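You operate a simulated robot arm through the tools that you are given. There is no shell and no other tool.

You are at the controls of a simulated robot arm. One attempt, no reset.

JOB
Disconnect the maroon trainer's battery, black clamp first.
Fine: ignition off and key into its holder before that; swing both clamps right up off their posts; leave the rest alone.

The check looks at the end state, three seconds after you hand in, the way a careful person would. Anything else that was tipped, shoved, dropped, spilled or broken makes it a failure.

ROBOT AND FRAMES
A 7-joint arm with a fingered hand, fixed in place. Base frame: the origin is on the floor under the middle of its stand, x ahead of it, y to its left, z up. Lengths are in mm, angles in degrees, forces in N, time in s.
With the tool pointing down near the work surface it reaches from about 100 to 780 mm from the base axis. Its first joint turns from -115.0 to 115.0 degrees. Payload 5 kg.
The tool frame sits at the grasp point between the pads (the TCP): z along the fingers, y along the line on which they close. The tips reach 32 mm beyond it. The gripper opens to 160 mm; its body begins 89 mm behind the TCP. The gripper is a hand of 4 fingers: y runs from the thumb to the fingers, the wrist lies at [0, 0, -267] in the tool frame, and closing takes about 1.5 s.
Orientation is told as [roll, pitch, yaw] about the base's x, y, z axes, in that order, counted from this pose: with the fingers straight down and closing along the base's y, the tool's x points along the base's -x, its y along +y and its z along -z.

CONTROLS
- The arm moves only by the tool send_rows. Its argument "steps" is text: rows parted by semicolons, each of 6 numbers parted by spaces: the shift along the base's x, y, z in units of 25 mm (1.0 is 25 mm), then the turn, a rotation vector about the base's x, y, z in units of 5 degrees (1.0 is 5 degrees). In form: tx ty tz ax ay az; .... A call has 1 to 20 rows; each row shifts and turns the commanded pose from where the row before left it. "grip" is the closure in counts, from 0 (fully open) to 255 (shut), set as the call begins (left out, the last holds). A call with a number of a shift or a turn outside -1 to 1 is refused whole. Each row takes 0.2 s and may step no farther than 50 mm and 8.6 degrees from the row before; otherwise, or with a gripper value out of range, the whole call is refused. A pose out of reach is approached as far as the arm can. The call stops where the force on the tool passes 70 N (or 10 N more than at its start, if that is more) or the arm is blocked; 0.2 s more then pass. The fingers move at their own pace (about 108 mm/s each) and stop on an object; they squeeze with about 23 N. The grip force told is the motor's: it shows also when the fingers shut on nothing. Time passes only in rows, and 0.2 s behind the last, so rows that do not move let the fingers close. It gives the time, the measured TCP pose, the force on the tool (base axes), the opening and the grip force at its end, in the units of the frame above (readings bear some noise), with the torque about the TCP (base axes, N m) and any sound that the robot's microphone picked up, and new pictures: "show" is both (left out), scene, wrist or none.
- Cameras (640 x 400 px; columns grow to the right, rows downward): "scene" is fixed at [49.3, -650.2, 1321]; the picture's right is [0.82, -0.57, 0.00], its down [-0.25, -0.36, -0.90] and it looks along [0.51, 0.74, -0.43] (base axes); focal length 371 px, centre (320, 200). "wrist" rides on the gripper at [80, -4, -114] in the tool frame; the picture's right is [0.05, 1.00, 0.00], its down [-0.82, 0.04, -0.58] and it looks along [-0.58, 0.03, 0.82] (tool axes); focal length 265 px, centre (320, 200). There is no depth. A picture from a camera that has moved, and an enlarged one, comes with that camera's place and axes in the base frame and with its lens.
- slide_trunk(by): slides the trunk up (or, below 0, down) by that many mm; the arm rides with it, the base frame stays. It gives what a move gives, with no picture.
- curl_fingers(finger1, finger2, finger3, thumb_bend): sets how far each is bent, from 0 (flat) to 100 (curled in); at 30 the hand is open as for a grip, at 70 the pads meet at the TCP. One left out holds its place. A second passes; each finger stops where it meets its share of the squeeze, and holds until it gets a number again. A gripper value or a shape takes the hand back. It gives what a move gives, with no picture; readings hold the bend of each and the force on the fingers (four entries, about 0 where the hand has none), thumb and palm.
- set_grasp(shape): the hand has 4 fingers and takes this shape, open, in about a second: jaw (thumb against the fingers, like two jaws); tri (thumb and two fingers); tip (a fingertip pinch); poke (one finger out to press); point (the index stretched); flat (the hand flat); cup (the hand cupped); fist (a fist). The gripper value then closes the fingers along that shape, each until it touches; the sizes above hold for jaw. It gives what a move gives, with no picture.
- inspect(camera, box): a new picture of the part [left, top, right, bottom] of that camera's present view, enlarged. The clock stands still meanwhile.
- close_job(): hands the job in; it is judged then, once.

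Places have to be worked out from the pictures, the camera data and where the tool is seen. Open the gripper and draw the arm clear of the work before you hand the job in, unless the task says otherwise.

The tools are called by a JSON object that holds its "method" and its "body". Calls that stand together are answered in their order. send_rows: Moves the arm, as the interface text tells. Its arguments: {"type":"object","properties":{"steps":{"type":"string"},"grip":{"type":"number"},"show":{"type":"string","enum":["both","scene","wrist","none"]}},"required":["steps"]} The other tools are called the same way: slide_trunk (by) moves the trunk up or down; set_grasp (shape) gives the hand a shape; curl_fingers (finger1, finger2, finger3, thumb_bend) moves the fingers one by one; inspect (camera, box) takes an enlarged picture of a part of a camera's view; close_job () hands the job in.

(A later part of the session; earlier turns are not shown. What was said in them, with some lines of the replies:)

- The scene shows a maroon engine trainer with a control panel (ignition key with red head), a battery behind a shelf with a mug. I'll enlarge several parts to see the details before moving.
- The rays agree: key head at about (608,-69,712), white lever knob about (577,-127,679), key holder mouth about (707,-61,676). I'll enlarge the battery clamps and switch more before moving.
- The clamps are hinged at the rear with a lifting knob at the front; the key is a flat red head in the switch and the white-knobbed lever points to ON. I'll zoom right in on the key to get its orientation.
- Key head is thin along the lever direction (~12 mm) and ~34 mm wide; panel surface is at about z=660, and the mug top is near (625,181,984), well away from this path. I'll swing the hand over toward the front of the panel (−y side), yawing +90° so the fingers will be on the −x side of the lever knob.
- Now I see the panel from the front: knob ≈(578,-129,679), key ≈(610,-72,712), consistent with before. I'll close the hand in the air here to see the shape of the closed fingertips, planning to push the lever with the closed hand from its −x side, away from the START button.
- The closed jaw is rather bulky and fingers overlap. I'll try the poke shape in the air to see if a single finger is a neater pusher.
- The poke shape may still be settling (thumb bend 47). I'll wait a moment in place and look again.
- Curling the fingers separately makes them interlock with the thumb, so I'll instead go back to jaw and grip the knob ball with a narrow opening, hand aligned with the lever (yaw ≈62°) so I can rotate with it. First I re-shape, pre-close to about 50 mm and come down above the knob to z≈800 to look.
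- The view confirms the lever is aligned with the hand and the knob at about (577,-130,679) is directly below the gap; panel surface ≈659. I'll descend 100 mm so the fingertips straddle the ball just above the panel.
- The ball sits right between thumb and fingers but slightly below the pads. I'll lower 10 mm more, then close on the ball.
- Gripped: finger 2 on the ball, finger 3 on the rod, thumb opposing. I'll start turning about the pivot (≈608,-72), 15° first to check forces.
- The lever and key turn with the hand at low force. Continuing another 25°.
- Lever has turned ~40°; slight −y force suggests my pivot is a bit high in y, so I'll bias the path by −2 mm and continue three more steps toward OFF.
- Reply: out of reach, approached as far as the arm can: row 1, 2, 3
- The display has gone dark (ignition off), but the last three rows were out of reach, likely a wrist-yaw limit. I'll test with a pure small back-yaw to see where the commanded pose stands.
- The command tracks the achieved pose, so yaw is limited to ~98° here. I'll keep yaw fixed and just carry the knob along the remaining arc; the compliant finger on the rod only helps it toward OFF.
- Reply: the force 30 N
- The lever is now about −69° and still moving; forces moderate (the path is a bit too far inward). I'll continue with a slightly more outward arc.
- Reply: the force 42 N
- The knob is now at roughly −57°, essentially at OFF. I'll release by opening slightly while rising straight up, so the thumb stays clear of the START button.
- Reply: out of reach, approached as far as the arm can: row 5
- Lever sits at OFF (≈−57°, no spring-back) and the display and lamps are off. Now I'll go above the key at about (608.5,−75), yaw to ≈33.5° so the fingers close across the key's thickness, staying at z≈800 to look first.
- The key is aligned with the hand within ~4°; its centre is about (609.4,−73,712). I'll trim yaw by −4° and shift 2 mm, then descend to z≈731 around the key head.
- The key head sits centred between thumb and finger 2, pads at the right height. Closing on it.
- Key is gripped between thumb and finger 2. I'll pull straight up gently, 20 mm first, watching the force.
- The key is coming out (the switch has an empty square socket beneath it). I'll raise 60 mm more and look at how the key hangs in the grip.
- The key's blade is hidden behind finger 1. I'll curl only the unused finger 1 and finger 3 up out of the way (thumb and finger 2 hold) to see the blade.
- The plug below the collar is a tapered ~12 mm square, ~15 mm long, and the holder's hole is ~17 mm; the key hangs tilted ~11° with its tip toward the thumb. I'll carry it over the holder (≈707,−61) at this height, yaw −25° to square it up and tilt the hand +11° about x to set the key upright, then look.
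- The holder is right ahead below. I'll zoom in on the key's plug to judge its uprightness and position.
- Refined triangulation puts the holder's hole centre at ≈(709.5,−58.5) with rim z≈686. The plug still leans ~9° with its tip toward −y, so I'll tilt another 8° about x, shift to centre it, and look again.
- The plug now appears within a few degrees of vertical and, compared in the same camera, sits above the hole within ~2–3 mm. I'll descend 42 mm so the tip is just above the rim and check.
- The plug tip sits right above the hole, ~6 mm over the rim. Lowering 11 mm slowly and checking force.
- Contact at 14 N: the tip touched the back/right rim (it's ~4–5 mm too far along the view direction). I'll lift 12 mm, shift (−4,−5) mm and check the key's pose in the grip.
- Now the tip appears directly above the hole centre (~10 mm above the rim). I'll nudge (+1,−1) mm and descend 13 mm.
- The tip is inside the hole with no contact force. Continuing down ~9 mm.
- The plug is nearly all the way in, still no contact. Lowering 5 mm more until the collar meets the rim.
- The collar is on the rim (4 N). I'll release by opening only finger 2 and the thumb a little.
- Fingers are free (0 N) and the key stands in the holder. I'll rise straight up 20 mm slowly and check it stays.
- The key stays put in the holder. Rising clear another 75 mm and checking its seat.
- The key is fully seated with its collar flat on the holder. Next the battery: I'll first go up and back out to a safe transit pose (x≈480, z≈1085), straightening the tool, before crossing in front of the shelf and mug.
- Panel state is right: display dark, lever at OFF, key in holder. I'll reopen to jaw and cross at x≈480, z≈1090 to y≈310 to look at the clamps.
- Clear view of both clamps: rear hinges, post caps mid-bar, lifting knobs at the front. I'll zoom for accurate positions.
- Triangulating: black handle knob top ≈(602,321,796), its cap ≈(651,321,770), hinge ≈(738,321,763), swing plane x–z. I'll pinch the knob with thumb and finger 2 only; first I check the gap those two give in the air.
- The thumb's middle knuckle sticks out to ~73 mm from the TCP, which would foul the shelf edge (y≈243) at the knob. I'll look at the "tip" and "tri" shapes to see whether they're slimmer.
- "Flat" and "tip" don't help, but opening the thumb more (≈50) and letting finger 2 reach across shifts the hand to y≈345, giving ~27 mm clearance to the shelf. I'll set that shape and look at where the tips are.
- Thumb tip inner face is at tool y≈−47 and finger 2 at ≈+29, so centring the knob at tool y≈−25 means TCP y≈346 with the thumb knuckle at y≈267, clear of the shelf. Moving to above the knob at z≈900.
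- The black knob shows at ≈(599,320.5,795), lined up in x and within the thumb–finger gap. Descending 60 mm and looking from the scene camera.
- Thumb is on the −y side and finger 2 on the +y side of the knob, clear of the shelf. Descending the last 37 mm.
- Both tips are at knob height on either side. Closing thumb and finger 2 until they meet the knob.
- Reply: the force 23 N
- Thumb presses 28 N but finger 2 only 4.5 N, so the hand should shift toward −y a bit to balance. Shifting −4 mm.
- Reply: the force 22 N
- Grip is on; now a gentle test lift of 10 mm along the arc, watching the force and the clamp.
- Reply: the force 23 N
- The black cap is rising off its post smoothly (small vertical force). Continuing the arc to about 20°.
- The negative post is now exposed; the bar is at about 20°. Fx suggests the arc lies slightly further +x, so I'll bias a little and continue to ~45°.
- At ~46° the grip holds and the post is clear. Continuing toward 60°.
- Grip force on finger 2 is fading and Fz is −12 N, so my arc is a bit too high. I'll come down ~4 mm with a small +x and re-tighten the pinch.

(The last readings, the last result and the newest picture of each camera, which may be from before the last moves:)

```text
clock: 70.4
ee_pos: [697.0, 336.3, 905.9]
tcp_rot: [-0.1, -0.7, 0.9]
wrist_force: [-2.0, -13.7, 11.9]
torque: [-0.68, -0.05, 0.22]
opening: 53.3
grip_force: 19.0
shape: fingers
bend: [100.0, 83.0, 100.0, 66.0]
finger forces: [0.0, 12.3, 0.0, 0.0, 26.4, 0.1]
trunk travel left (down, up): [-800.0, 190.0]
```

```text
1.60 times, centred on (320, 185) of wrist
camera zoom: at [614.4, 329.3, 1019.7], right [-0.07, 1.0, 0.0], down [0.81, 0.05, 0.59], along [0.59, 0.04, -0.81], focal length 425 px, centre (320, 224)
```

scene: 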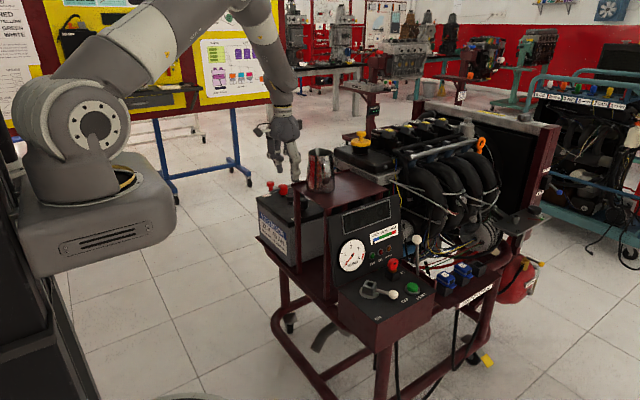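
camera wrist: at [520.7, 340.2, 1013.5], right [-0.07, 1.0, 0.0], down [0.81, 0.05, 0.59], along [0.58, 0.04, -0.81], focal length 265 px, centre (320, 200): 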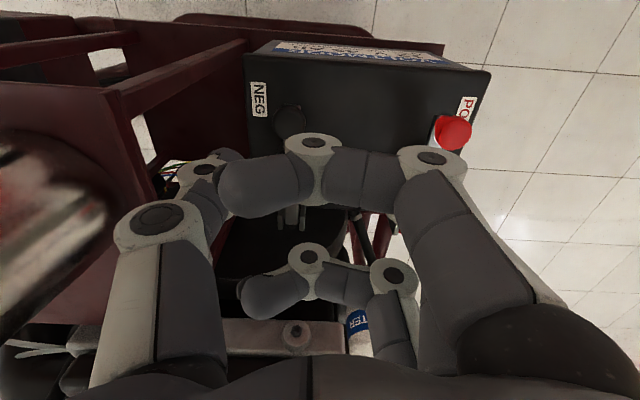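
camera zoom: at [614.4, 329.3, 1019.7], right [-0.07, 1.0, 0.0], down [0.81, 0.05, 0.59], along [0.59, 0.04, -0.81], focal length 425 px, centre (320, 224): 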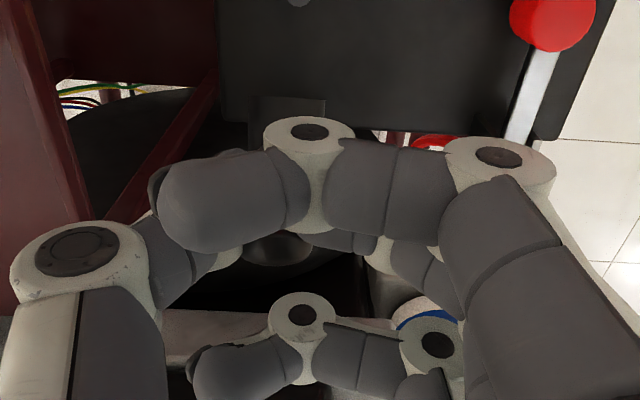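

Neutral height is about 907.5, so the arc radius is ~3 mm smaller than assumed. Continuing +x with only slight rise toward ~70°.

{"method": "send_rows", "body": {"steps": "0.2 0 0.09 0 0 0; 0.22 0 0.05 0 0 0; 0.23 0 0.04 0 0 0; 0 0 0 0 0 0"}}

{"method": "inspect", "body": {"camera": "wrist", "box": [120, 60, 520, 310]}}

```text
clock: 71.4
ee_pos: [699.6, 336.6, 907.1]
tcp_rot: [-0.2, 0.7, 0.6]
wrist_force: [-63.0, -15.9, -7.3]
torque: [-0.03, 0.72, -1.16]
opening: 53.4
grip_force: 34.4
shape: fingers
bend: [100.0, 83.0, 100.0, 66.0]
finger forces: [0.0, 28.3, 0.0, 0.0, 40.7, 0.1]
trunk travel left (down, up): [-800.0, 190.0]
camera wrist: at [621.0, 331.5, 1022.3], right [-0.06, 1.0, 0.0], down [0.82, 0.05, 0.57], along [0.57, 0.03, -0.82], focal length 265 px, centre (320, 200)
```

scene: 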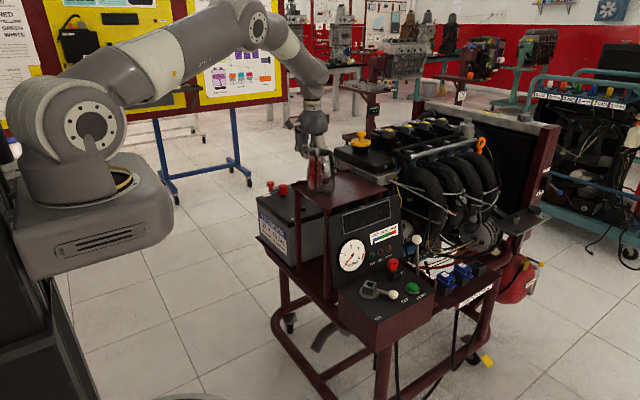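
wrist: 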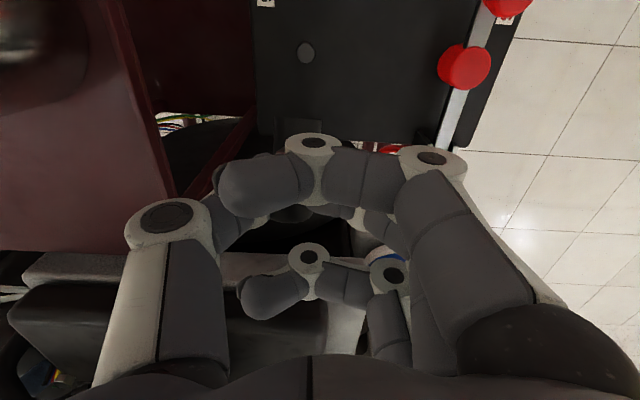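

```text
1.60 times, centred on (320, 185) of wrist
camera zoom: at [621.0, 331.5, 1022.3], right [-0.06, 1.0, 0.0], down [0.82, 0.05, 0.57], along [0.57, 0.03, -0.82], focal length 425 px, centre (320, 224)
```

zoom: 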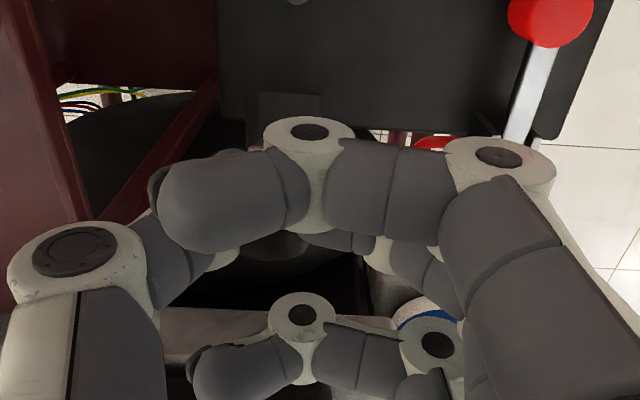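

Fx jumped to −63 N: the clamp has reached its upper stop at about 62–63°. I'll relax the push back ~12 mm.

{"method": "send_rows", "body": {"steps": "-0.2 0 0 0 0 0; -0.2 0 0 0 0 0; -0.1 0 0 0 0 0; 0 0 0 0 0 0", "show": "none"}}

```text
clock: 72.4
ee_pos: [696.9, 335.4, 907.4]
tcp_rot: [-0.3, -0.4, 0.7]
wrist_force: [-25.0, -9.5, -19.0]
torque: [0.23, 0.37, -0.41]
opening: 53.4
grip_force: 22.5
shape: fingers
bend: [100.0, 83.0, 100.0, 66.0]
finger forces: [0.0, 16.0, 0.1, 0.0, 28.9, 0.1]
trunk travel left (down, up): [-800.0, 190.0]
```

{"method": "send_rows", "body": {"steps": "-0.12 0 -0.04 0 0 0; 0 0 -0.04 0 0 0; 0 0 0 0 0 0", "show": "none"}}

```text
clock: 73.2
ee_pos: [698.3, 335.2, 906.5]
tcp_rot: [-0.2, -0.7, 0.7]
wrist_force: [-13.1, -12.1, -11.8]
torque: [0.03, 0.18, -0.23]
opening: 53.2
grip_force: 20.1
shape: fingers
bend: [100.0, 83.0, 100.0, 66.0]
finger forces: [0.0, 11.9, 0.1, 0.0, 28.3, 0.0]
trunk travel left (down, up): [-800.0, 190.0]
```

Loads are down and the clamp rests near its stop. I'll open thumb and finger 2 to see whether it stays up by itself.

{"method": "curl_fingers", "body": {"finger2": 58, "thumb_bend": 50}}

{"method": "inspect", "body": {"camera": "scene", "box": [250, 120, 350, 220]}}

{"method": "inspect", "body": {"camera": "wrist", "box": [120, 60, 520, 310]}}

```text
clock: 74.2
ee_pos: [697.5, 336.8, 906.1]
tcp_rot: [-0.2, -0.6, 0.8]
wrist_force: [0.1, -0.2, 0.0]
torque: [0.0, 0.01, 0.02]
opening: 61.7
grip_force: 0.1
shape: fingers
bend: [100.0, 57.0, 100.0, 50.0]
finger forces: [0.0, 0.0, 0.0, 0.0, 0.0, 0.0]
trunk travel left (down, up): [-800.0, 190.0]
```

```text
4.00 times, centred on (300, 170) of scene
camera zoom: at [49.3, -650.2, 1321.0], right [0.82, -0.57, 0.0], down [-0.25, -0.36, -0.9], along [0.51, 0.74, -0.43], focal length 1485 px, centre (400, 320)
```

zoom: 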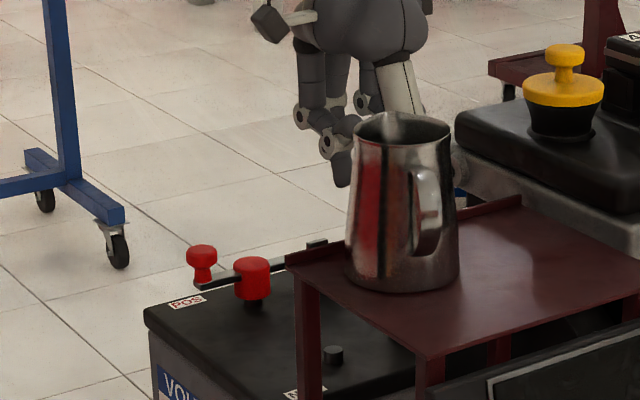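

```text
1.60 times, centred on (320, 185) of wrist
camera zoom: at [615.7, 330.7, 1020.4], right [-0.07, 1.0, 0.0], down [0.81, 0.05, 0.59], along [0.58, 0.04, -0.81], focal length 425 px, centre (320, 224)
```

zoom: 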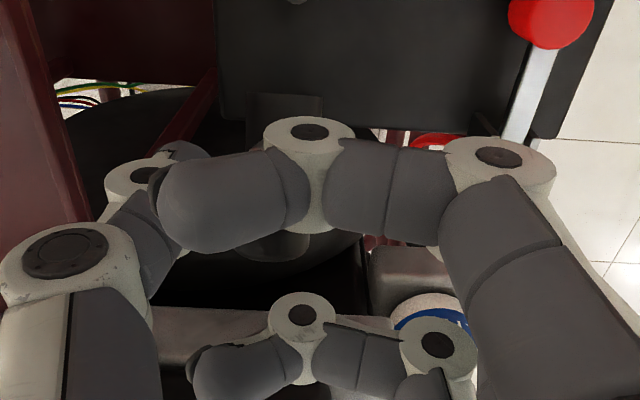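

The post stays bare and the black clamp stays up on its own. I'll rise straight up 80 mm away from it and check.

{"method": "send_rows", "body": {"steps": "0 0.05 0.5 0 0 0; 0 0.05 0.9 0 0 0; 0 0 0.9 0 0 0; 0 0 0.9 0 0 0"}}

{"method": "inspect", "body": {"camera": "wrist", "box": [120, 60, 520, 310]}}

```text
clock: 75.2
ee_pos: [696.7, 337.8, 986.9]
tcp_rot: [0.0, -0.6, 0.7]
wrist_force: [0.0, 0.2, 0.4]
torque: [0.02, -0.04, 0.0]
opening: 61.7
grip_force: 0.0
shape: fingers
bend: [100.0, 57.0, 100.0, 50.0]
finger forces: [0.1, 0.0, 0.0, 0.0, 0.0, 0.0]
trunk travel left (down, up): [-800.0, 190.0]
camera wrist: at [615.5, 332.6, 1101.1], right [-0.07, 1.0, 0.0], down [0.81, 0.06, 0.59], along [0.59, 0.04, -0.81], focal length 265 px, centre (320, 200)
```

scene: 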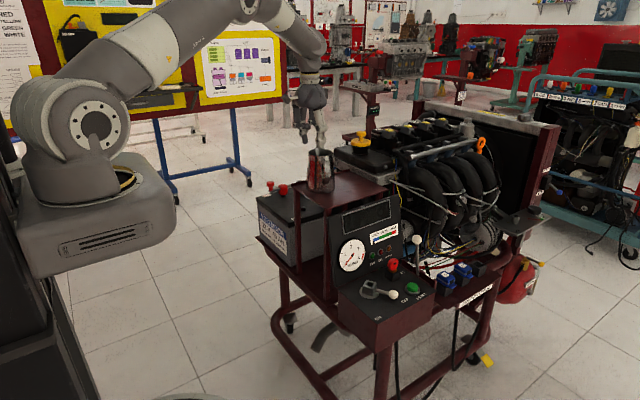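
wrist: 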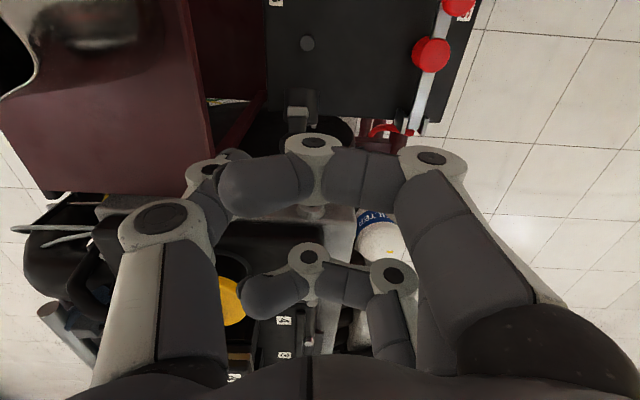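

```text
1.60 times, centred on (320, 185) of wrist
camera zoom: at [615.5, 332.6, 1101.1], right [-0.07, 1.0, 0.0], down [0.81, 0.06, 0.59], along [0.59, 0.04, -0.81], focal length 425 px, centre (320, 224)
```

zoom: 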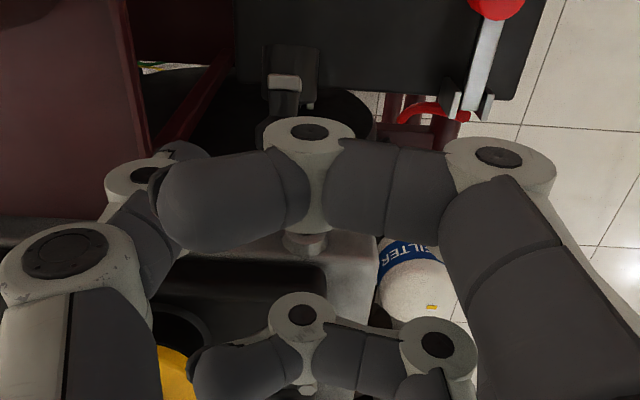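

Black clamp is up against its stop (≈65°) and holding. For the red one at y≈461 I need more reach, so I'll back off, pitch the hand 30° (fingers pointing forward-down) and set a centred thumb/finger-2 gap, then look.

{"method": "send_rows", "body": {"steps": "-1 0.3 0.2 0 0 0; -1 0.5 0.2 0 0 0; -1 0.6 0 0 -1 0; -1 0.6 0 0 -1 0; -1 0.6 0 0 -1 0; -1 0.6 0 0 -1 0; -1 0.6 0 0 -1 0; -1 0.6 0 0 -1 0; -0.5 0.3 0 0 0 0", "show": "none"}}

{"method": "curl_fingers", "body": {"finger2": 53, "thumb_bend": 58}}

{"method": "inspect", "body": {"camera": "wrist", "box": [0, 0, 640, 400]}}

{"method": "inspect", "body": {"camera": "scene", "box": [180, 60, 340, 220]}}

```text
clock: 77.2
ee_pos: [485.6, 457.4, 996.9]
tcp_rot: [-0.7, -30.7, 0.8]
wrist_force: [0.0, -1.0, 0.2]
torque: [-0.04, 0.02, 0.0]
opening: 61.8
grip_force: 0.0
shape: fingers
bend: [100.0, 57.0, 100.0, 50.0]
finger forces: [0.1, 0.0, 0.0, 0.0, 0.0, 0.1]
trunk travel left (down, up): [-800.0, 190.0]
```

```text
clock: 78.2
ee_pos: [486.0, 457.3, 996.7]
tcp_rot: [-0.6, -30.6, 0.9]
wrist_force: [0.6, 0.0, 0.2]
torque: [0.02, 0.0, -0.01]
opening: 57.3
grip_force: 0.0
shape: fingers
bend: [100.0, 53.0, 100.0, 57.0]
finger forces: [0.1, 0.0, 0.0, 0.0, 0.1, 0.0]
trunk travel left (down, up): [-800.0, 190.0]
```

```text
1.00 times, centred on (320, 200) of wrist (not enlarged: the box is as wide or as high as the picture)
camera zoom: at [358.6, 450.9, 1055.0], right [-0.06, 1.0, -0.04], down [0.41, 0.05, 0.91], along [0.91, 0.04, -0.41], focal length 265 px, centre (320, 200)
```

zoom: 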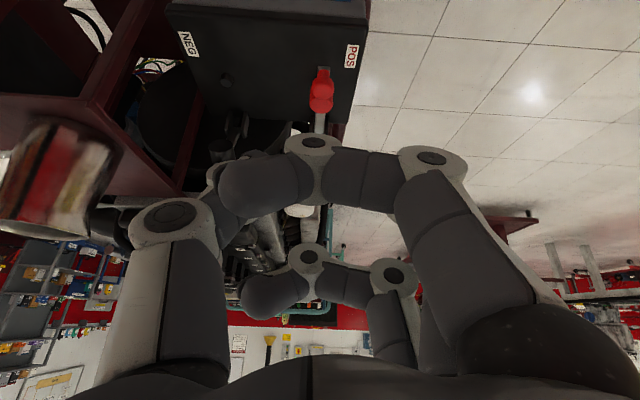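

```text
2.50 times, centred on (260, 140) of scene
camera zoom: at [49.3, -650.2, 1321.0], right [0.82, -0.57, 0.0], down [-0.25, -0.36, -0.9], along [0.51, 0.74, -0.43], focal length 928 px, centre (470, 350)
```

zoom: 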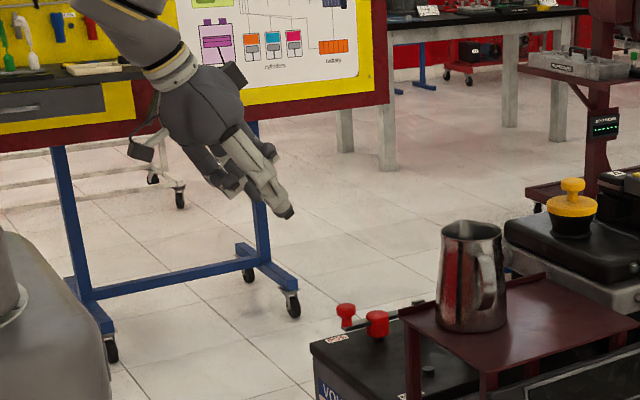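

{"method": "inspect", "body": {"camera": "wrist", "box": [210, 40, 370, 140]}}

```text
4.00 times, centred on (290, 90) of wrist
camera zoom: at [358.6, 450.9, 1055.0], right [-0.06, 1.0, -0.04], down [0.41, 0.05, 0.91], along [0.91, 0.04, -0.41], focal length 1062 px, centre (440, 640)
```

zoom: 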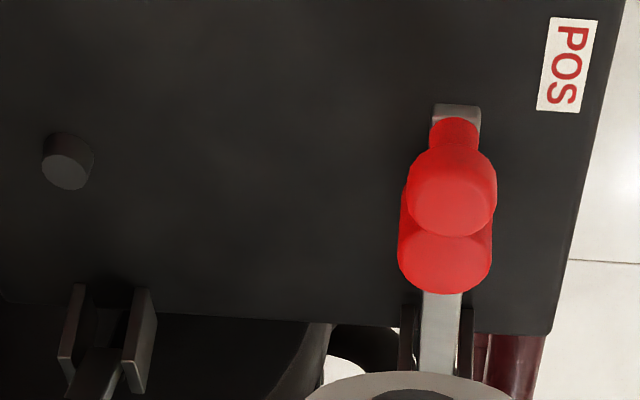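

Red knob confirmed at ≈(600,461,top 796), and the hand is already aligned in y. I'll move to a pre-grasp point 80 mm back along the finger direction.

{"method": "send_rows", "body": {"steps": "0.51 0 -1 0 0 0; 0.51 0 -1 0 0 0; 0.51 0 -1 0 0 0; 0.51 0 -1 0 0 0; 0.51 0 -0.98 0 0 0; 0 0 0 0 0 0", "show": "none"}}

{"method": "inspect", "body": {"camera": "scene", "box": [230, 120, 330, 220]}}

{"method": "inspect", "body": {"camera": "wrist", "box": [160, 40, 480, 240]}}

```text
clock: 79.6
ee_pos: [548.2, 457.1, 872.8]
tcp_rot: [-0.6, -30.5, 0.9]
wrist_force: [-0.9, 0.1, 0.5]
torque: [0.0, 0.0, -0.01]
opening: 57.3
grip_force: 0.0
shape: fingers
bend: [100.0, 53.0, 100.0, 57.0]
finger forces: [0.0, 0.1, 0.0, 0.0, 0.0, 0.1]
trunk travel left (down, up): [-800.0, 190.0]
```

```text
4.00 times, centred on (280, 170) of scene
camera zoom: at [49.3, -650.2, 1321.0], right [0.82, -0.57, 0.0], down [-0.25, -0.36, -0.9], along [0.51, 0.74, -0.43], focal length 1485 px, centre (480, 320)
```

zoom: 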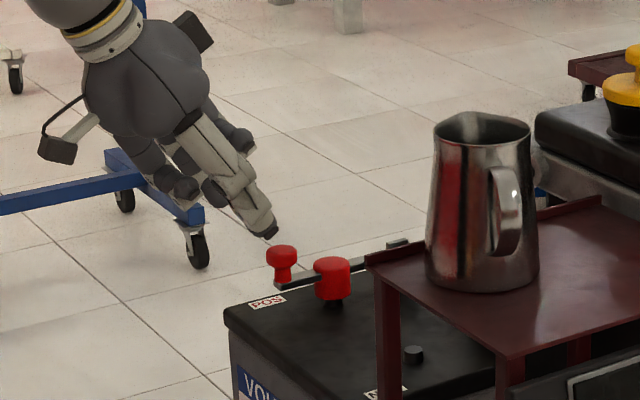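

```text
2.00 times, centred on (320, 140) of wrist
camera zoom: at [421.2, 450.6, 930.3], right [-0.06, 1.0, -0.03], down [0.41, 0.05, 0.91], along [0.91, 0.04, -0.41], focal length 531 px, centre (320, 320)
```

zoom: 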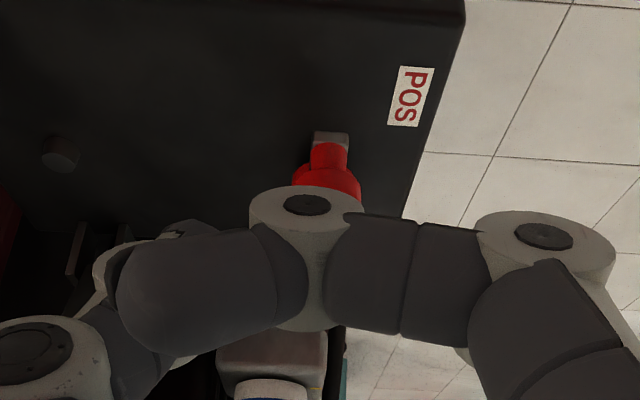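

Aligned well. Advancing 60 mm along the finger direction, then a check.

{"method": "send_rows", "body": {"steps": "0.407 0 -0.689 0 0 0; 0.407 0 -0.689 0 0 0; 0.407 0 -0.689 0 0 0; 0 0 0 0 0 0", "show": "none"}}

{"method": "inspect", "body": {"camera": "scene", "box": [240, 150, 310, 220]}}

{"method": "inspect", "body": {"camera": "wrist", "box": [160, 80, 480, 280]}}

```text
clock: 80.6
ee_pos: [579.4, 456.6, 820.2]
tcp_rot: [-0.6, -30.6, 0.9]
wrist_force: [0.1, 0.1, 0.1]
torque: [-0.02, 0.02, -0.01]
opening: 57.3
grip_force: 0.0
shape: fingers
bend: [100.0, 53.0, 100.0, 57.0]
finger forces: [0.0, 0.0, 0.0, 0.0, 0.0, 0.0]
trunk travel left (down, up): [-800.0, 190.0]
```

```text
5.71 times, centred on (275, 185) of scene
camera zoom: at [49.3, -650.2, 1321.0], right [0.82, -0.57, 0.0], down [-0.25, -0.36, -0.9], along [0.51, 0.74, -0.43], focal length 2121 px, centre (577, 286)
```

zoom: 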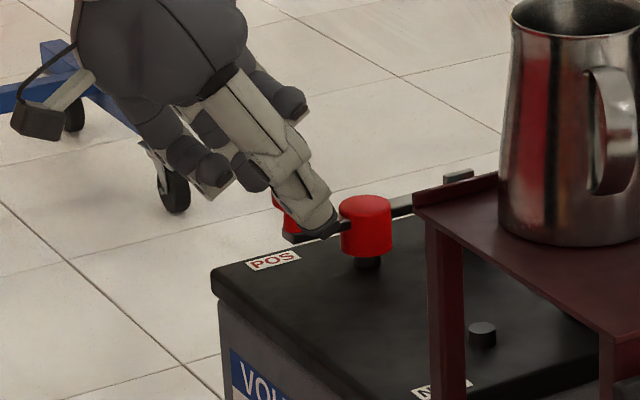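

```text
2.00 times, centred on (320, 180) of wrist
camera zoom: at [452.2, 450.4, 877.8], right [-0.06, 1.0, -0.04], down [0.41, 0.05, 0.91], along [0.91, 0.04, -0.41], focal length 531 px, centre (320, 240)
```

zoom: 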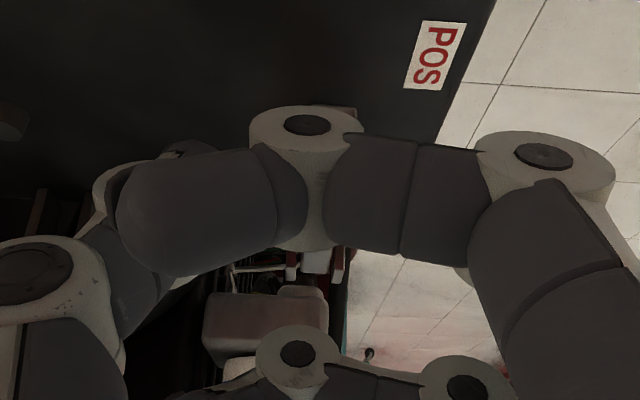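

Thumb and finger 2 straddle the red knob. Advancing the last ~17 mm and closing.

{"method": "send_rows", "body": {"steps": "0.175 0 -0.295 0 0 0; 0.175 0 -0.295 0 0 0; 0 0 0 0 0 0", "show": "none"}}

{"method": "curl_fingers", "body": {"finger2": 80, "thumb_bend": 80}}

{"method": "inspect", "body": {"camera": "scene", "box": [240, 150, 310, 220]}}

```text
clock: 81.4
ee_pos: [586.8, 456.3, 805.8]
tcp_rot: [-0.6, -30.6, 0.9]
wrist_force: [-0.4, 0.4, 0.2]
torque: [-0.04, -0.02, -0.03]
opening: 57.3
grip_force: 0.0
shape: fingers
bend: [100.0, 53.0, 100.0, 57.0]
finger forces: [0.0, 0.0, 0.0, 0.0, 0.0, 0.0]
trunk travel left (down, up): [-800.0, 190.0]
```

```text
clock: 82.4
ee_pos: [589.3, 454.0, 806.5]
tcp_rot: [-0.7, -30.7, 0.8]
wrist_force: [10.7, -17.3, -5.5]
torque: [-0.06, -0.09, -0.19]
opening: 49.5
grip_force: 13.2
shape: fingers
bend: [100.0, 70.0, 100.0, 71.0]
finger forces: [0.1, 7.0, 0.1, 0.0, 19.8, 0.0]
trunk travel left (down, up): [-800.0, 190.0]
```

```text
5.71 times, centred on (275, 185) of scene
camera zoom: at [49.3, -650.2, 1321.0], right [0.82, -0.57, 0.0], down [-0.25, -0.36, -0.9], along [0.51, 0.74, -0.43], focal length 2121 px, centre (577, 286)
```

zoom: 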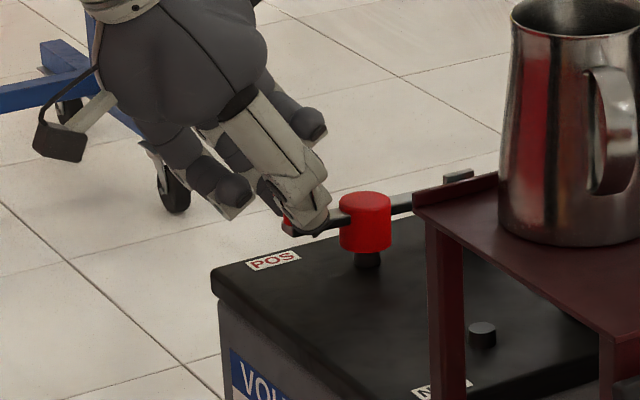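

Contact made (thumb 20 N, finger 2 7 N), apparently around the neck under the knob. I'll shift −4 mm in y to balance, then test-lift 10 mm.

{"method": "send_rows", "body": {"steps": "0 -0.08 0 0 0 0; 0 -0.08 0 0 0 0; 0.02 0 0.1 0 0 0; 0.02 0 0.1 0 0 0; 0.02 0 0.1 0 0 0; 0.02 0 0.1 0 0 0; 0 0 0 0 0 0", "show": "none"}}

{"method": "inspect", "body": {"camera": "scene", "box": [240, 150, 310, 220]}}

{"method": "inspect", "body": {"camera": "wrist", "box": [160, 80, 480, 280]}}

```text
clock: 84.0
ee_pos: [591.7, 452.5, 815.9]
tcp_rot: [-0.6, -30.5, 0.9]
wrist_force: [11.7, -6.9, -6.0]
torque: [0.13, -0.07, -0.05]
opening: 49.4
grip_force: 13.0
shape: fingers
bend: [100.0, 70.0, 100.0, 71.0]
finger forces: [0.0, 9.5, 0.0, 0.1, 16.1, 0.1]
trunk travel left (down, up): [-800.0, 190.0]
```

```text
5.71 times, centred on (275, 185) of scene
camera zoom: at [49.3, -650.2, 1321.0], right [0.82, -0.57, 0.0], down [-0.25, -0.36, -0.9], along [0.51, 0.74, -0.43], focal length 2121 px, centre (577, 286)
```

zoom: 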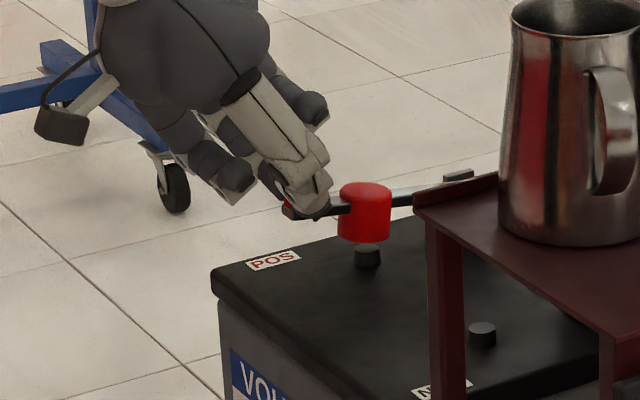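

```text
2.00 times, centred on (320, 180) of wrist
camera zoom: at [464.2, 446.5, 873.4], right [-0.06, 1.0, -0.03], down [0.41, 0.05, 0.91], along [0.91, 0.04, -0.41], focal length 531 px, centre (320, 240)
```

zoom: 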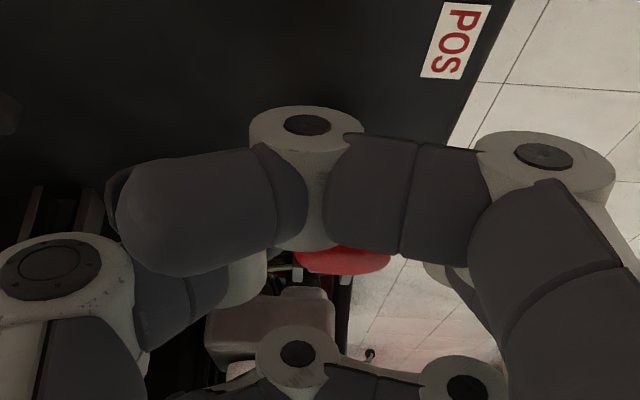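

The red cap is off its post and rising with modest force. Continuing along the arc to ~20°.

{"method": "send_rows", "body": {"steps": "0.09 -0.02 0.27 0 0 0; 0.09 -0.02 0.27 0 0 0; 0.09 0 0.228 0 0 0; 0.09 0 0.228 0 0 0; 0.1 0 0.22 0 0 0; 0.1 0 0.22 0 0 0", "show": "none"}}

{"method": "inspect", "body": {"camera": "scene", "box": [240, 130, 320, 210]}}

```text
clock: 85.4
ee_pos: [604.4, 451.2, 852.1]
tcp_rot: [-0.6, -30.6, 0.9]
wrist_force: [6.0, -4.3, -5.8]
torque: [0.17, 0.02, -0.12]
opening: 49.4
grip_force: 12.2
shape: fingers
bend: [100.0, 70.0, 100.0, 72.0]
finger forces: [0.0, 10.0, 0.0, 0.1, 14.0, 0.0]
trunk travel left (down, up): [-800.0, 190.0]
```

```text
5.00 times, centred on (280, 170) of scene
camera zoom: at [49.3, -650.2, 1321.0], right [0.82, -0.57, 0.0], down [-0.25, -0.36, -0.9], along [0.51, 0.74, -0.43], focal length 1856 px, centre (520, 350)
```

zoom: 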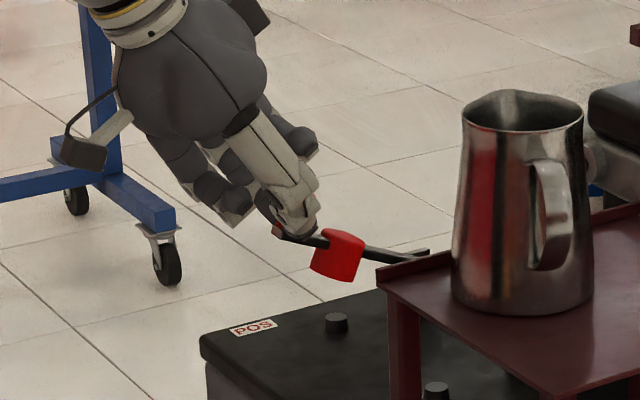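

Going nicely. Continuing to ~45°.

{"method": "send_rows", "body": {"steps": "0.125 0 0.21 0 0 0; 0.125 0 0.21 0 0 0; 0.14 0 0.2 0 0 0; 0.14 0 0.2 0 0 0; 0.155 0 0.186 0 0 0; 0.155 0 0.186 0 0 0; 0.17 0 0.172 0 0 0; 0.17 0 0.172 0 0 0; 0.185 0 0.155 0 0 0; 0.185 0 0.155 0 0 0", "show": "none"}}

{"method": "inspect", "body": {"camera": "scene", "box": [240, 120, 330, 210]}}

```text
clock: 87.6
ee_pos: [642.7, 452.5, 898.3]
tcp_rot: [-0.6, -30.6, 0.9]
wrist_force: [-0.4, -2.9, -1.7]
torque: [-0.05, 0.05, -0.08]
opening: 47.8
grip_force: 9.8
shape: fingers
bend: [100.0, 69.0, 100.0, 77.0]
finger forces: [0.0, 6.3, 0.0, 0.0, 12.8, 0.0]
trunk travel left (down, up): [-800.0, 190.0]
```

```text
4.44 times, centred on (285, 165) of scene
camera zoom: at [49.3, -650.2, 1321.0], right [0.82, -0.57, 0.0], down [-0.25, -0.36, -0.9], along [0.51, 0.74, -0.43], focal length 1650 px, centre (476, 356)
```

zoom: 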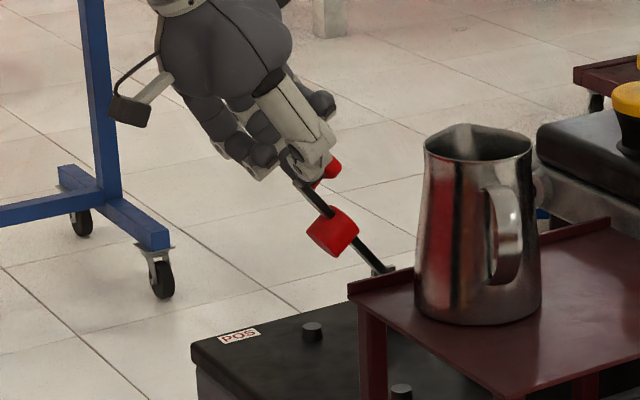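

The pinch has slid so the fingers now sit at the bar end just in front of the knob's neck, which still lets me push it on up. Continuing along the arc toward 60° with slightly less rise.

{"method": "send_rows", "body": {"steps": "0.2 0 0.13 0 0 0; 0.2 0 0.13 0 0 0; 0.21 0 0.11 0 0 0; 0.21 0 0.11 0 0 0; 0.22 0 0.09 0 0 0; 0 0 0 0 0 0", "show": "none"}}

{"method": "inspect", "body": {"camera": "scene", "box": [250, 120, 340, 210]}}

{"method": "inspect", "body": {"camera": "wrist", "box": [160, 80, 480, 280]}}

```text
clock: 89.0
ee_pos: [669.2, 451.9, 913.8]
tcp_rot: [-0.5, -30.7, 1.0]
wrist_force: [-0.1, -3.9, 6.6]
torque: [-0.03, -0.03, -0.1]
opening: 47.4
grip_force: 12.0
shape: fingers
bend: [100.0, 69.0, 100.0, 77.0]
finger forces: [0.0, 6.4, 0.0, 0.0, 16.2, 0.0]
trunk travel left (down, up): [-800.0, 190.0]
```

```text
4.44 times, centred on (295, 165) of scene
camera zoom: at [49.3, -650.2, 1321.0], right [0.82, -0.57, 0.0], down [-0.25, -0.36, -0.9], along [0.51, 0.74, -0.43], focal length 1650 px, centre (431, 356)
```

zoom: 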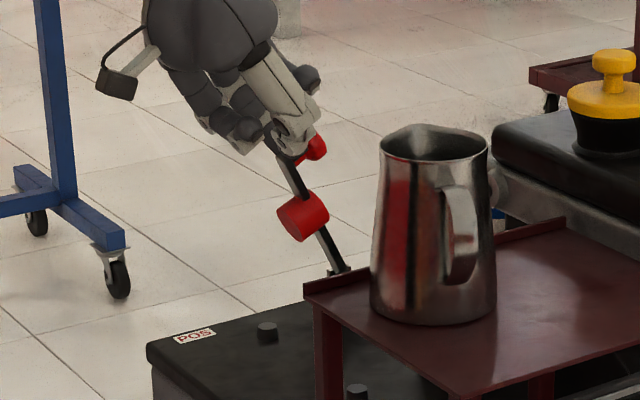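

```text
2.00 times, centred on (320, 180) of wrist
camera zoom: at [541.4, 445.3, 971.4], right [-0.05, 1.0, -0.03], down [0.41, 0.05, 0.91], along [0.91, 0.04, -0.41], focal length 531 px, centre (320, 240)
```

zoom: 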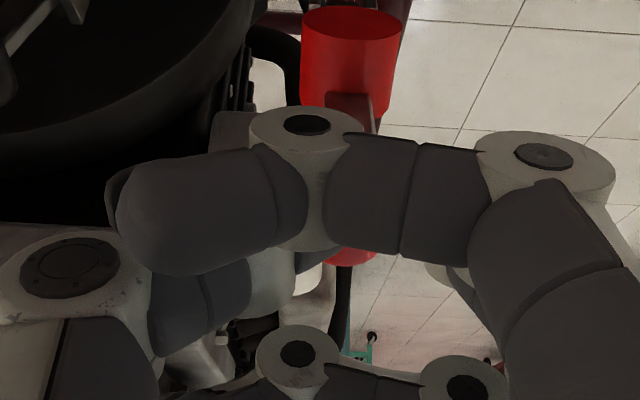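

The red bar is at ~58–60°. A few more small +x steps until I feel the stop.

{"method": "send_rows", "body": {"steps": "0.15 0 0.05 0 0 0; 0.15 0 0.04 0 0 0; 0 0 0 0 0 0", "show": "none"}}

```text
clock: 89.8
ee_pos: [674.4, 451.1, 916.4]
tcp_rot: [-0.5, -30.6, 0.9]
wrist_force: [-3.6, -5.0, 10.5]
torque: [-0.05, 0.01, -0.06]
opening: 47.6
grip_force: 14.3
shape: fingers
bend: [100.0, 69.0, 100.0, 78.0]
finger forces: [0.0, 7.9, 0.0, 0.0, 21.1, 0.0]
trunk travel left (down, up): [-800.0, 190.0]
```

{"method": "send_rows", "body": {"steps": "0.15 0 0.04 0 0 0; 0.15 0 0.03 0 0 0; 0 0 0 0 0 0", "show": "none"}}

{"method": "inspect", "body": {"camera": "scene", "box": [250, 120, 340, 210]}}

```text
clock: 90.6
ee_pos: [681.0, 451.2, 917.5]
tcp_rot: [-0.6, -30.6, 0.9]
wrist_force: [-16.6, -7.0, 10.2]
torque: [-0.07, 0.34, -0.05]
opening: 47.3
grip_force: 19.2
shape: fingers
bend: [100.0, 69.0, 100.0, 78.0]
finger forces: [0.0, 9.1, 0.0, 0.1, 29.4, 0.0]
trunk travel left (down, up): [-800.0, 190.0]
```

```text
4.44 times, centred on (295, 165) of scene
camera zoom: at [49.3, -650.2, 1321.0], right [0.82, -0.57, 0.0], down [-0.25, -0.36, -0.9], along [0.51, 0.74, -0.43], focal length 1650 px, centre (431, 356)
```

zoom: 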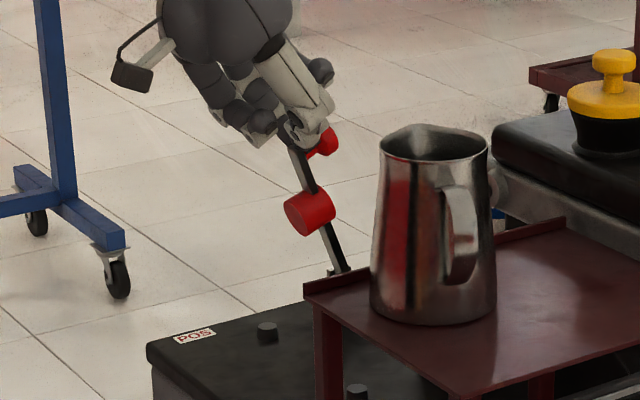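

Resistance is starting (−17 N). One more small push to confirm the stop.

{"method": "send_rows", "body": {"steps": "0.12 0 0.01 0 0 0; 0.1 0 0 0 0 0; 0 0 0 0 0 0", "show": "none"}}

```text
clock: 91.4
ee_pos: [682.4, 451.1, 917.3]
tcp_rot: [-0.7, -30.4, 1.0]
wrist_force: [-49.5, -11.1, 5.1]
torque: [-0.13, 0.96, -0.19]
opening: 46.8
grip_force: 31.1
shape: fingers
bend: [100.0, 69.0, 100.0, 78.0]
finger forces: [0.0, 10.3, 0.0, 0.1, 52.1, 0.0]
trunk travel left (down, up): [-800.0, 190.0]
```

That's the stop (−50 N). Relaxing the push, then releasing.

{"method": "send_rows", "body": {"steps": "-0.12 0 0 0 0 0; -0.12 0 0 0 0 0; 0 0 0 0 0 0", "show": "none"}}

{"method": "curl_fingers", "body": {"finger2": 56, "thumb_bend": 58}}

{"method": "inspect", "body": {"camera": "scene", "box": [250, 120, 340, 210]}}

{"method": "inspect", "body": {"camera": "wrist", "box": [160, 80, 480, 280]}}

```text
clock: 92.2
ee_pos: [682.0, 451.2, 918.2]
tcp_rot: [-0.6, -30.7, 0.8]
wrist_force: [-25.7, -5.8, -1.8]
torque: [-0.05, 0.55, -0.11]
opening: 47.5
grip_force: 17.0
shape: fingers
bend: [100.0, 69.0, 100.0, 78.0]
finger forces: [0.0, 7.3, 0.1, 0.0, 27.2, 0.1]
trunk travel left (down, up): [-800.0, 190.0]
```

```text
clock: 93.2
ee_pos: [682.8, 451.1, 917.3]
tcp_rot: [-0.6, -30.7, 0.9]
wrist_force: [-0.4, -1.2, -0.1]
torque: [-0.03, 0.02, 0.0]
opening: 57.2
grip_force: 0.1
shape: fingers
bend: [100.0, 56.0, 100.0, 57.0]
finger forces: [0.0, 0.0, 0.0, 0.0, 0.0, 0.0]
trunk travel left (down, up): [-800.0, 190.0]
```

```text
4.44 times, centred on (295, 165) of scene
camera zoom: at [49.3, -650.2, 1321.0], right [0.82, -0.57, 0.0], down [-0.25, -0.36, -0.9], along [0.51, 0.74, -0.43], focal length 1650 px, centre (431, 356)
```

zoom: 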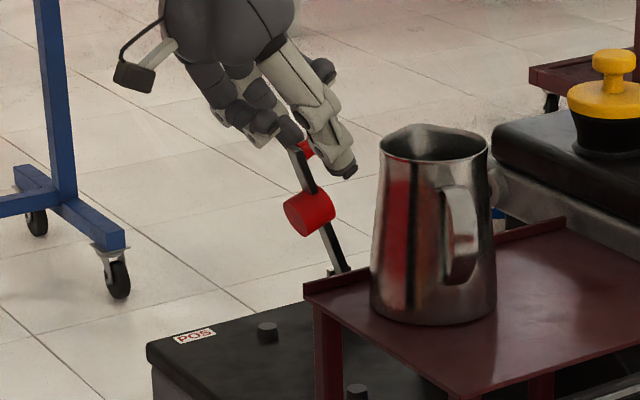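

```text
2.00 times, centred on (320, 180) of wrist
camera zoom: at [555.9, 445.5, 974.6], right [-0.06, 1.0, -0.04], down [0.41, 0.05, 0.91], along [0.91, 0.04, -0.41], focal length 531 px, centre (320, 240)
```

zoom: 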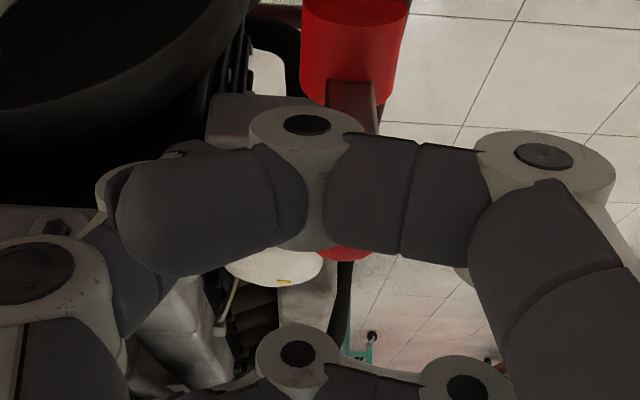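

The red clamp stays up too. Withdrawing back along the finger direction, gently at first.

{"method": "send_rows", "body": {"steps": "-0.2 0 0.35 0 0 0; -0.3 0 0.5 0 0 0; -0.4 0 0.69 0 0 0; -0.4 0 0.69 0 0 0; -0.4 0 0.69 0 0 0; -0.5 0 0.7 0 0 0"}}

{"method": "inspect", "body": {"camera": "scene", "box": [250, 120, 350, 220]}}

{"method": "inspect", "body": {"camera": "wrist", "box": [120, 0, 520, 250]}}

```text
clock: 94.6
ee_pos: [627.9, 452.5, 1007.3]
tcp_rot: [-0.7, -30.6, 0.9]
wrist_force: [-0.4, 0.0, 0.1]
torque: [0.01, -0.02, 0.01]
opening: 57.1
grip_force: 0.3
shape: fingers
bend: [100.0, 56.0, 100.0, 57.0]
finger forces: [0.0, 0.0, 0.1, 0.0, 0.0, 0.0]
trunk travel left (down, up): [-800.0, 190.0]
camera wrist: at [500.4, 445.9, 1064.8], right [-0.06, 1.0, -0.04], down [0.41, 0.05, 0.91], along [0.91, 0.04, -0.41], focal length 265 px, centre (320, 200)
```

scene: 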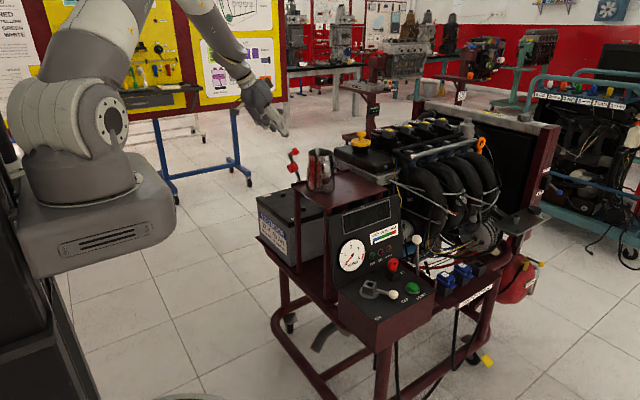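
wrist: 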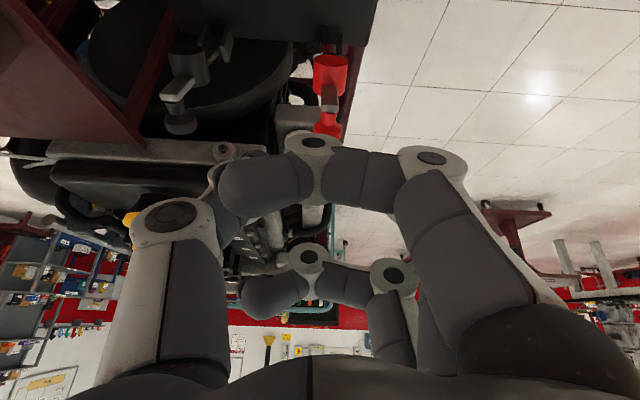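

```text
4.00 times, centred on (300, 170) of scene
camera zoom: at [49.3, -650.2, 1321.0], right [0.82, -0.57, 0.0], down [-0.25, -0.36, -0.9], along [0.51, 0.74, -0.43], focal length 1485 px, centre (400, 320)
```

zoom: 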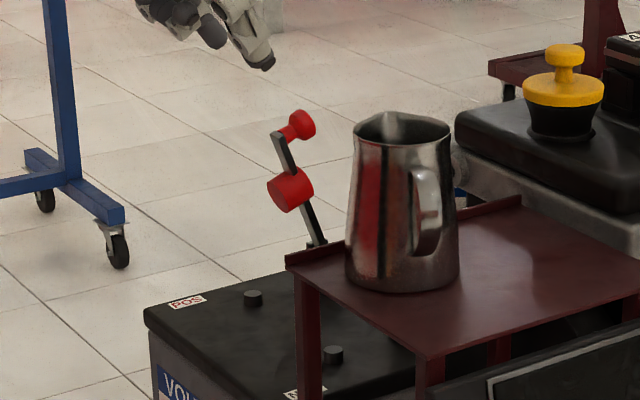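

```text
1.60 times, centred on (320, 125) of wrist
camera zoom: at [500.4, 445.9, 1064.8], right [-0.06, 1.0, -0.04], down [0.41, 0.05, 0.91], along [0.91, 0.04, -0.41], focal length 425 px, centre (320, 320)
```

zoom: 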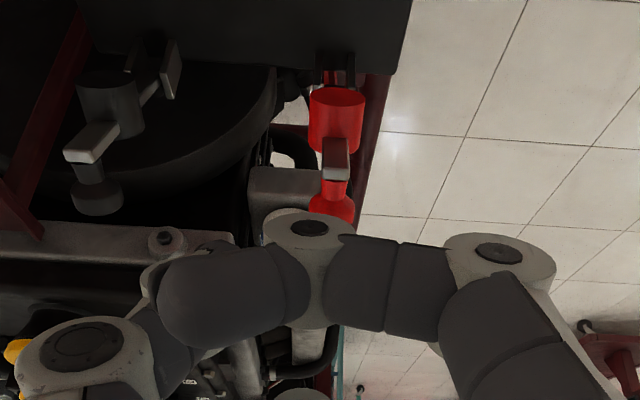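

Both clamps stand up off their bare posts, and mug, panel and key look undisturbed. I'll withdraw the arm back and up, straighten the hand, and open it.

{"method": "send_rows", "body": {"steps": "-0.8 -0.2 0.5 0 0 0; -0.9 -0.3 0.5 0 0 0; -0.9 -0.3 0.5 0 1 0; -0.9 -0.3 0.5 0 1 0; -0.9 -0.3 0.5 0 1 0; -0.9 -0.3 0.5 0 1 0; -0.9 -0.3 0 0 1 0; -0.9 -0.3 0 0 1 0; 0 0 0 0 0 0", "show": "none"}}

{"method": "set_grasp", "body": {"shape": "jaw"}}

{"method": "send_rows", "body": {"steps": "0 0 0 0 0 0; 0 0 0 0 0 0; 0 0 0 0 0 0; 0 0 0 0 0 0; 0 0 0 0 0 0", "grip": 0}}

{"method": "inspect", "body": {"camera": "scene", "box": [240, 120, 400, 280]}}

{"method": "inspect", "body": {"camera": "scene", "box": [320, 180, 480, 340]}}

{"method": "inspect", "body": {"camera": "wrist", "box": [160, 60, 480, 260]}}

```text
clock: 96.6
ee_pos: [451.1, 395.0, 1080.8]
tcp_rot: [-0.1, -0.4, 0.7]
wrist_force: [0.3, 1.6, -0.7]
torque: [0.03, -0.01, 0.01]
opening: 57.3
grip_force: 0.0
shape: fingers
bend: [100.0, 56.0, 100.0, 57.0]
finger forces: [0.0, 0.0, 0.1, 0.0, 0.1, 0.0]
trunk travel left (down, up): [-800.0, 190.0]
```

```text
clock: 97.5
ee_pos: [449.7, 394.7, 1081.6]
tcp_rot: [-0.1, -0.6, 0.9]
wrist_force: [0.1, 0.6, -0.3]
torque: [0.01, -0.02, 0.0]
opening: 160.1
grip_force: 0.0
shape: jaw
bend: [30.0, 30.0, 30.0, 30.0]
finger forces: [0.0, 0.1, 0.0, 0.0, 0.0, 0.0]
trunk travel left (down, up): [-800.0, 190.0]
```

```text
clock: 98.7
ee_pos: [450.7, 394.6, 1081.9]
tcp_rot: [-0.1, -0.6, 0.8]
wrist_force: [0.6, -0.2, 0.3]
torque: [0.04, -0.03, -0.01]
opening: 159.9
grip_force: 0.1
shape: jaw
bend: [30.0, 30.0, 30.0, 30.0]
finger forces: [0.0, 0.1, 0.0, 0.0, 0.0, 0.0]
trunk travel left (down, up): [-800.0, 190.0]
camera wrist: at [369.1, 388.4, 1195.0], right [-0.07, 1.0, 0.0], down [0.81, 0.05, 0.59], along [0.58, 0.04, -0.81], focal length 265 px, centre (320, 200)
```

scene: 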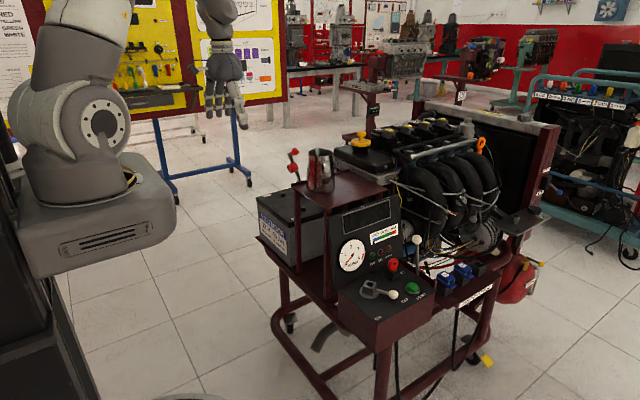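
wrist: 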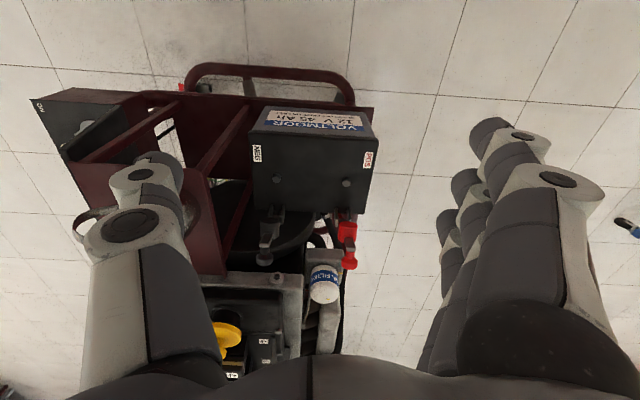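

```text
2.50 times, centred on (320, 200) of scene
camera zoom: at [49.3, -650.2, 1321.0], right [0.82, -0.57, 0.0], down [-0.25, -0.36, -0.9], along [0.51, 0.74, -0.43], focal length 928 px, centre (320, 200)
```

zoom: 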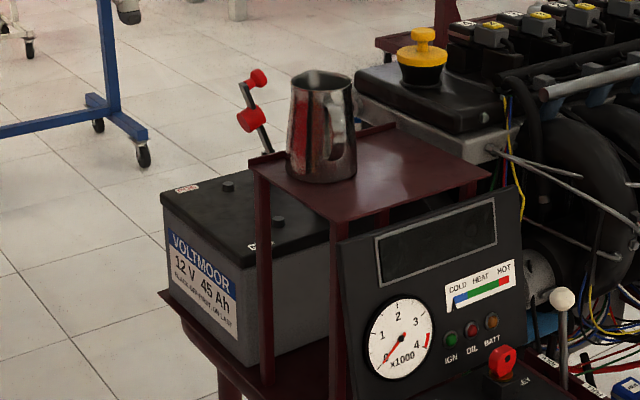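

```text
2.50 times, centred on (400, 260) of scene
camera zoom: at [49.3, -650.2, 1321.0], right [0.82, -0.57, 0.0], down [-0.25, -0.36, -0.9], along [0.51, 0.74, -0.43], focal length 928 px, centre (120, 50)
```

zoom: 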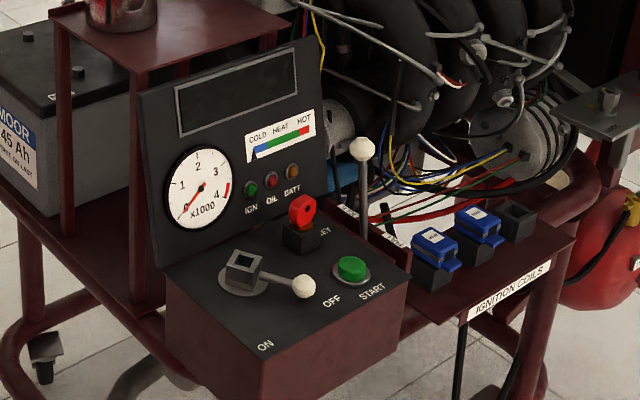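

```text
2.00 times, centred on (320, 160) of wrist
camera zoom: at [369.1, 388.4, 1195.0], right [-0.07, 1.0, 0.0], down [0.81, 0.05, 0.59], along [0.58, 0.04, -0.81], focal length 531 px, centre (320, 280)
```

zoom: 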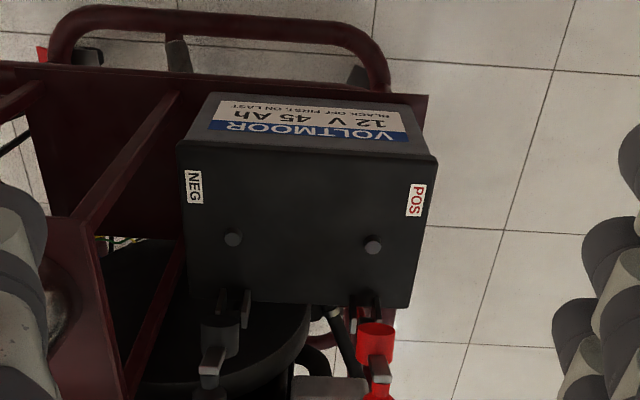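

Final check: lever at OFF with the display dark, key seated in its holder, both posts bare with both clamps standing up, mug and everything else unmoved, hand open and clear. Handing in.

{"method": "close_job", "body": {}}

```text
The job is handed in.
```

The maroon trainer's battery is disconnected, and I've handed the job in. The pass/fail result hasn't come back.

- **Ignition:** the lever is turned to OFF, and the display and lamps are dark.
- **Key:** it is out of the switch and seated in its holder, with the collar flat on the rim. On the first try the plug touched the rim at about 14 N, so I re-aimed and it went in cleanly.
- **Clamps:** I lifted the black one first, then the red. Both are up at their hinge stops, roughly 65° by my estimate, and stayed there on their own. Both battery posts are bare.
- **Everything else:** the mug, throttle lever and START button looked unmoved in the final pictures. The hand is open and clear of the trainer.
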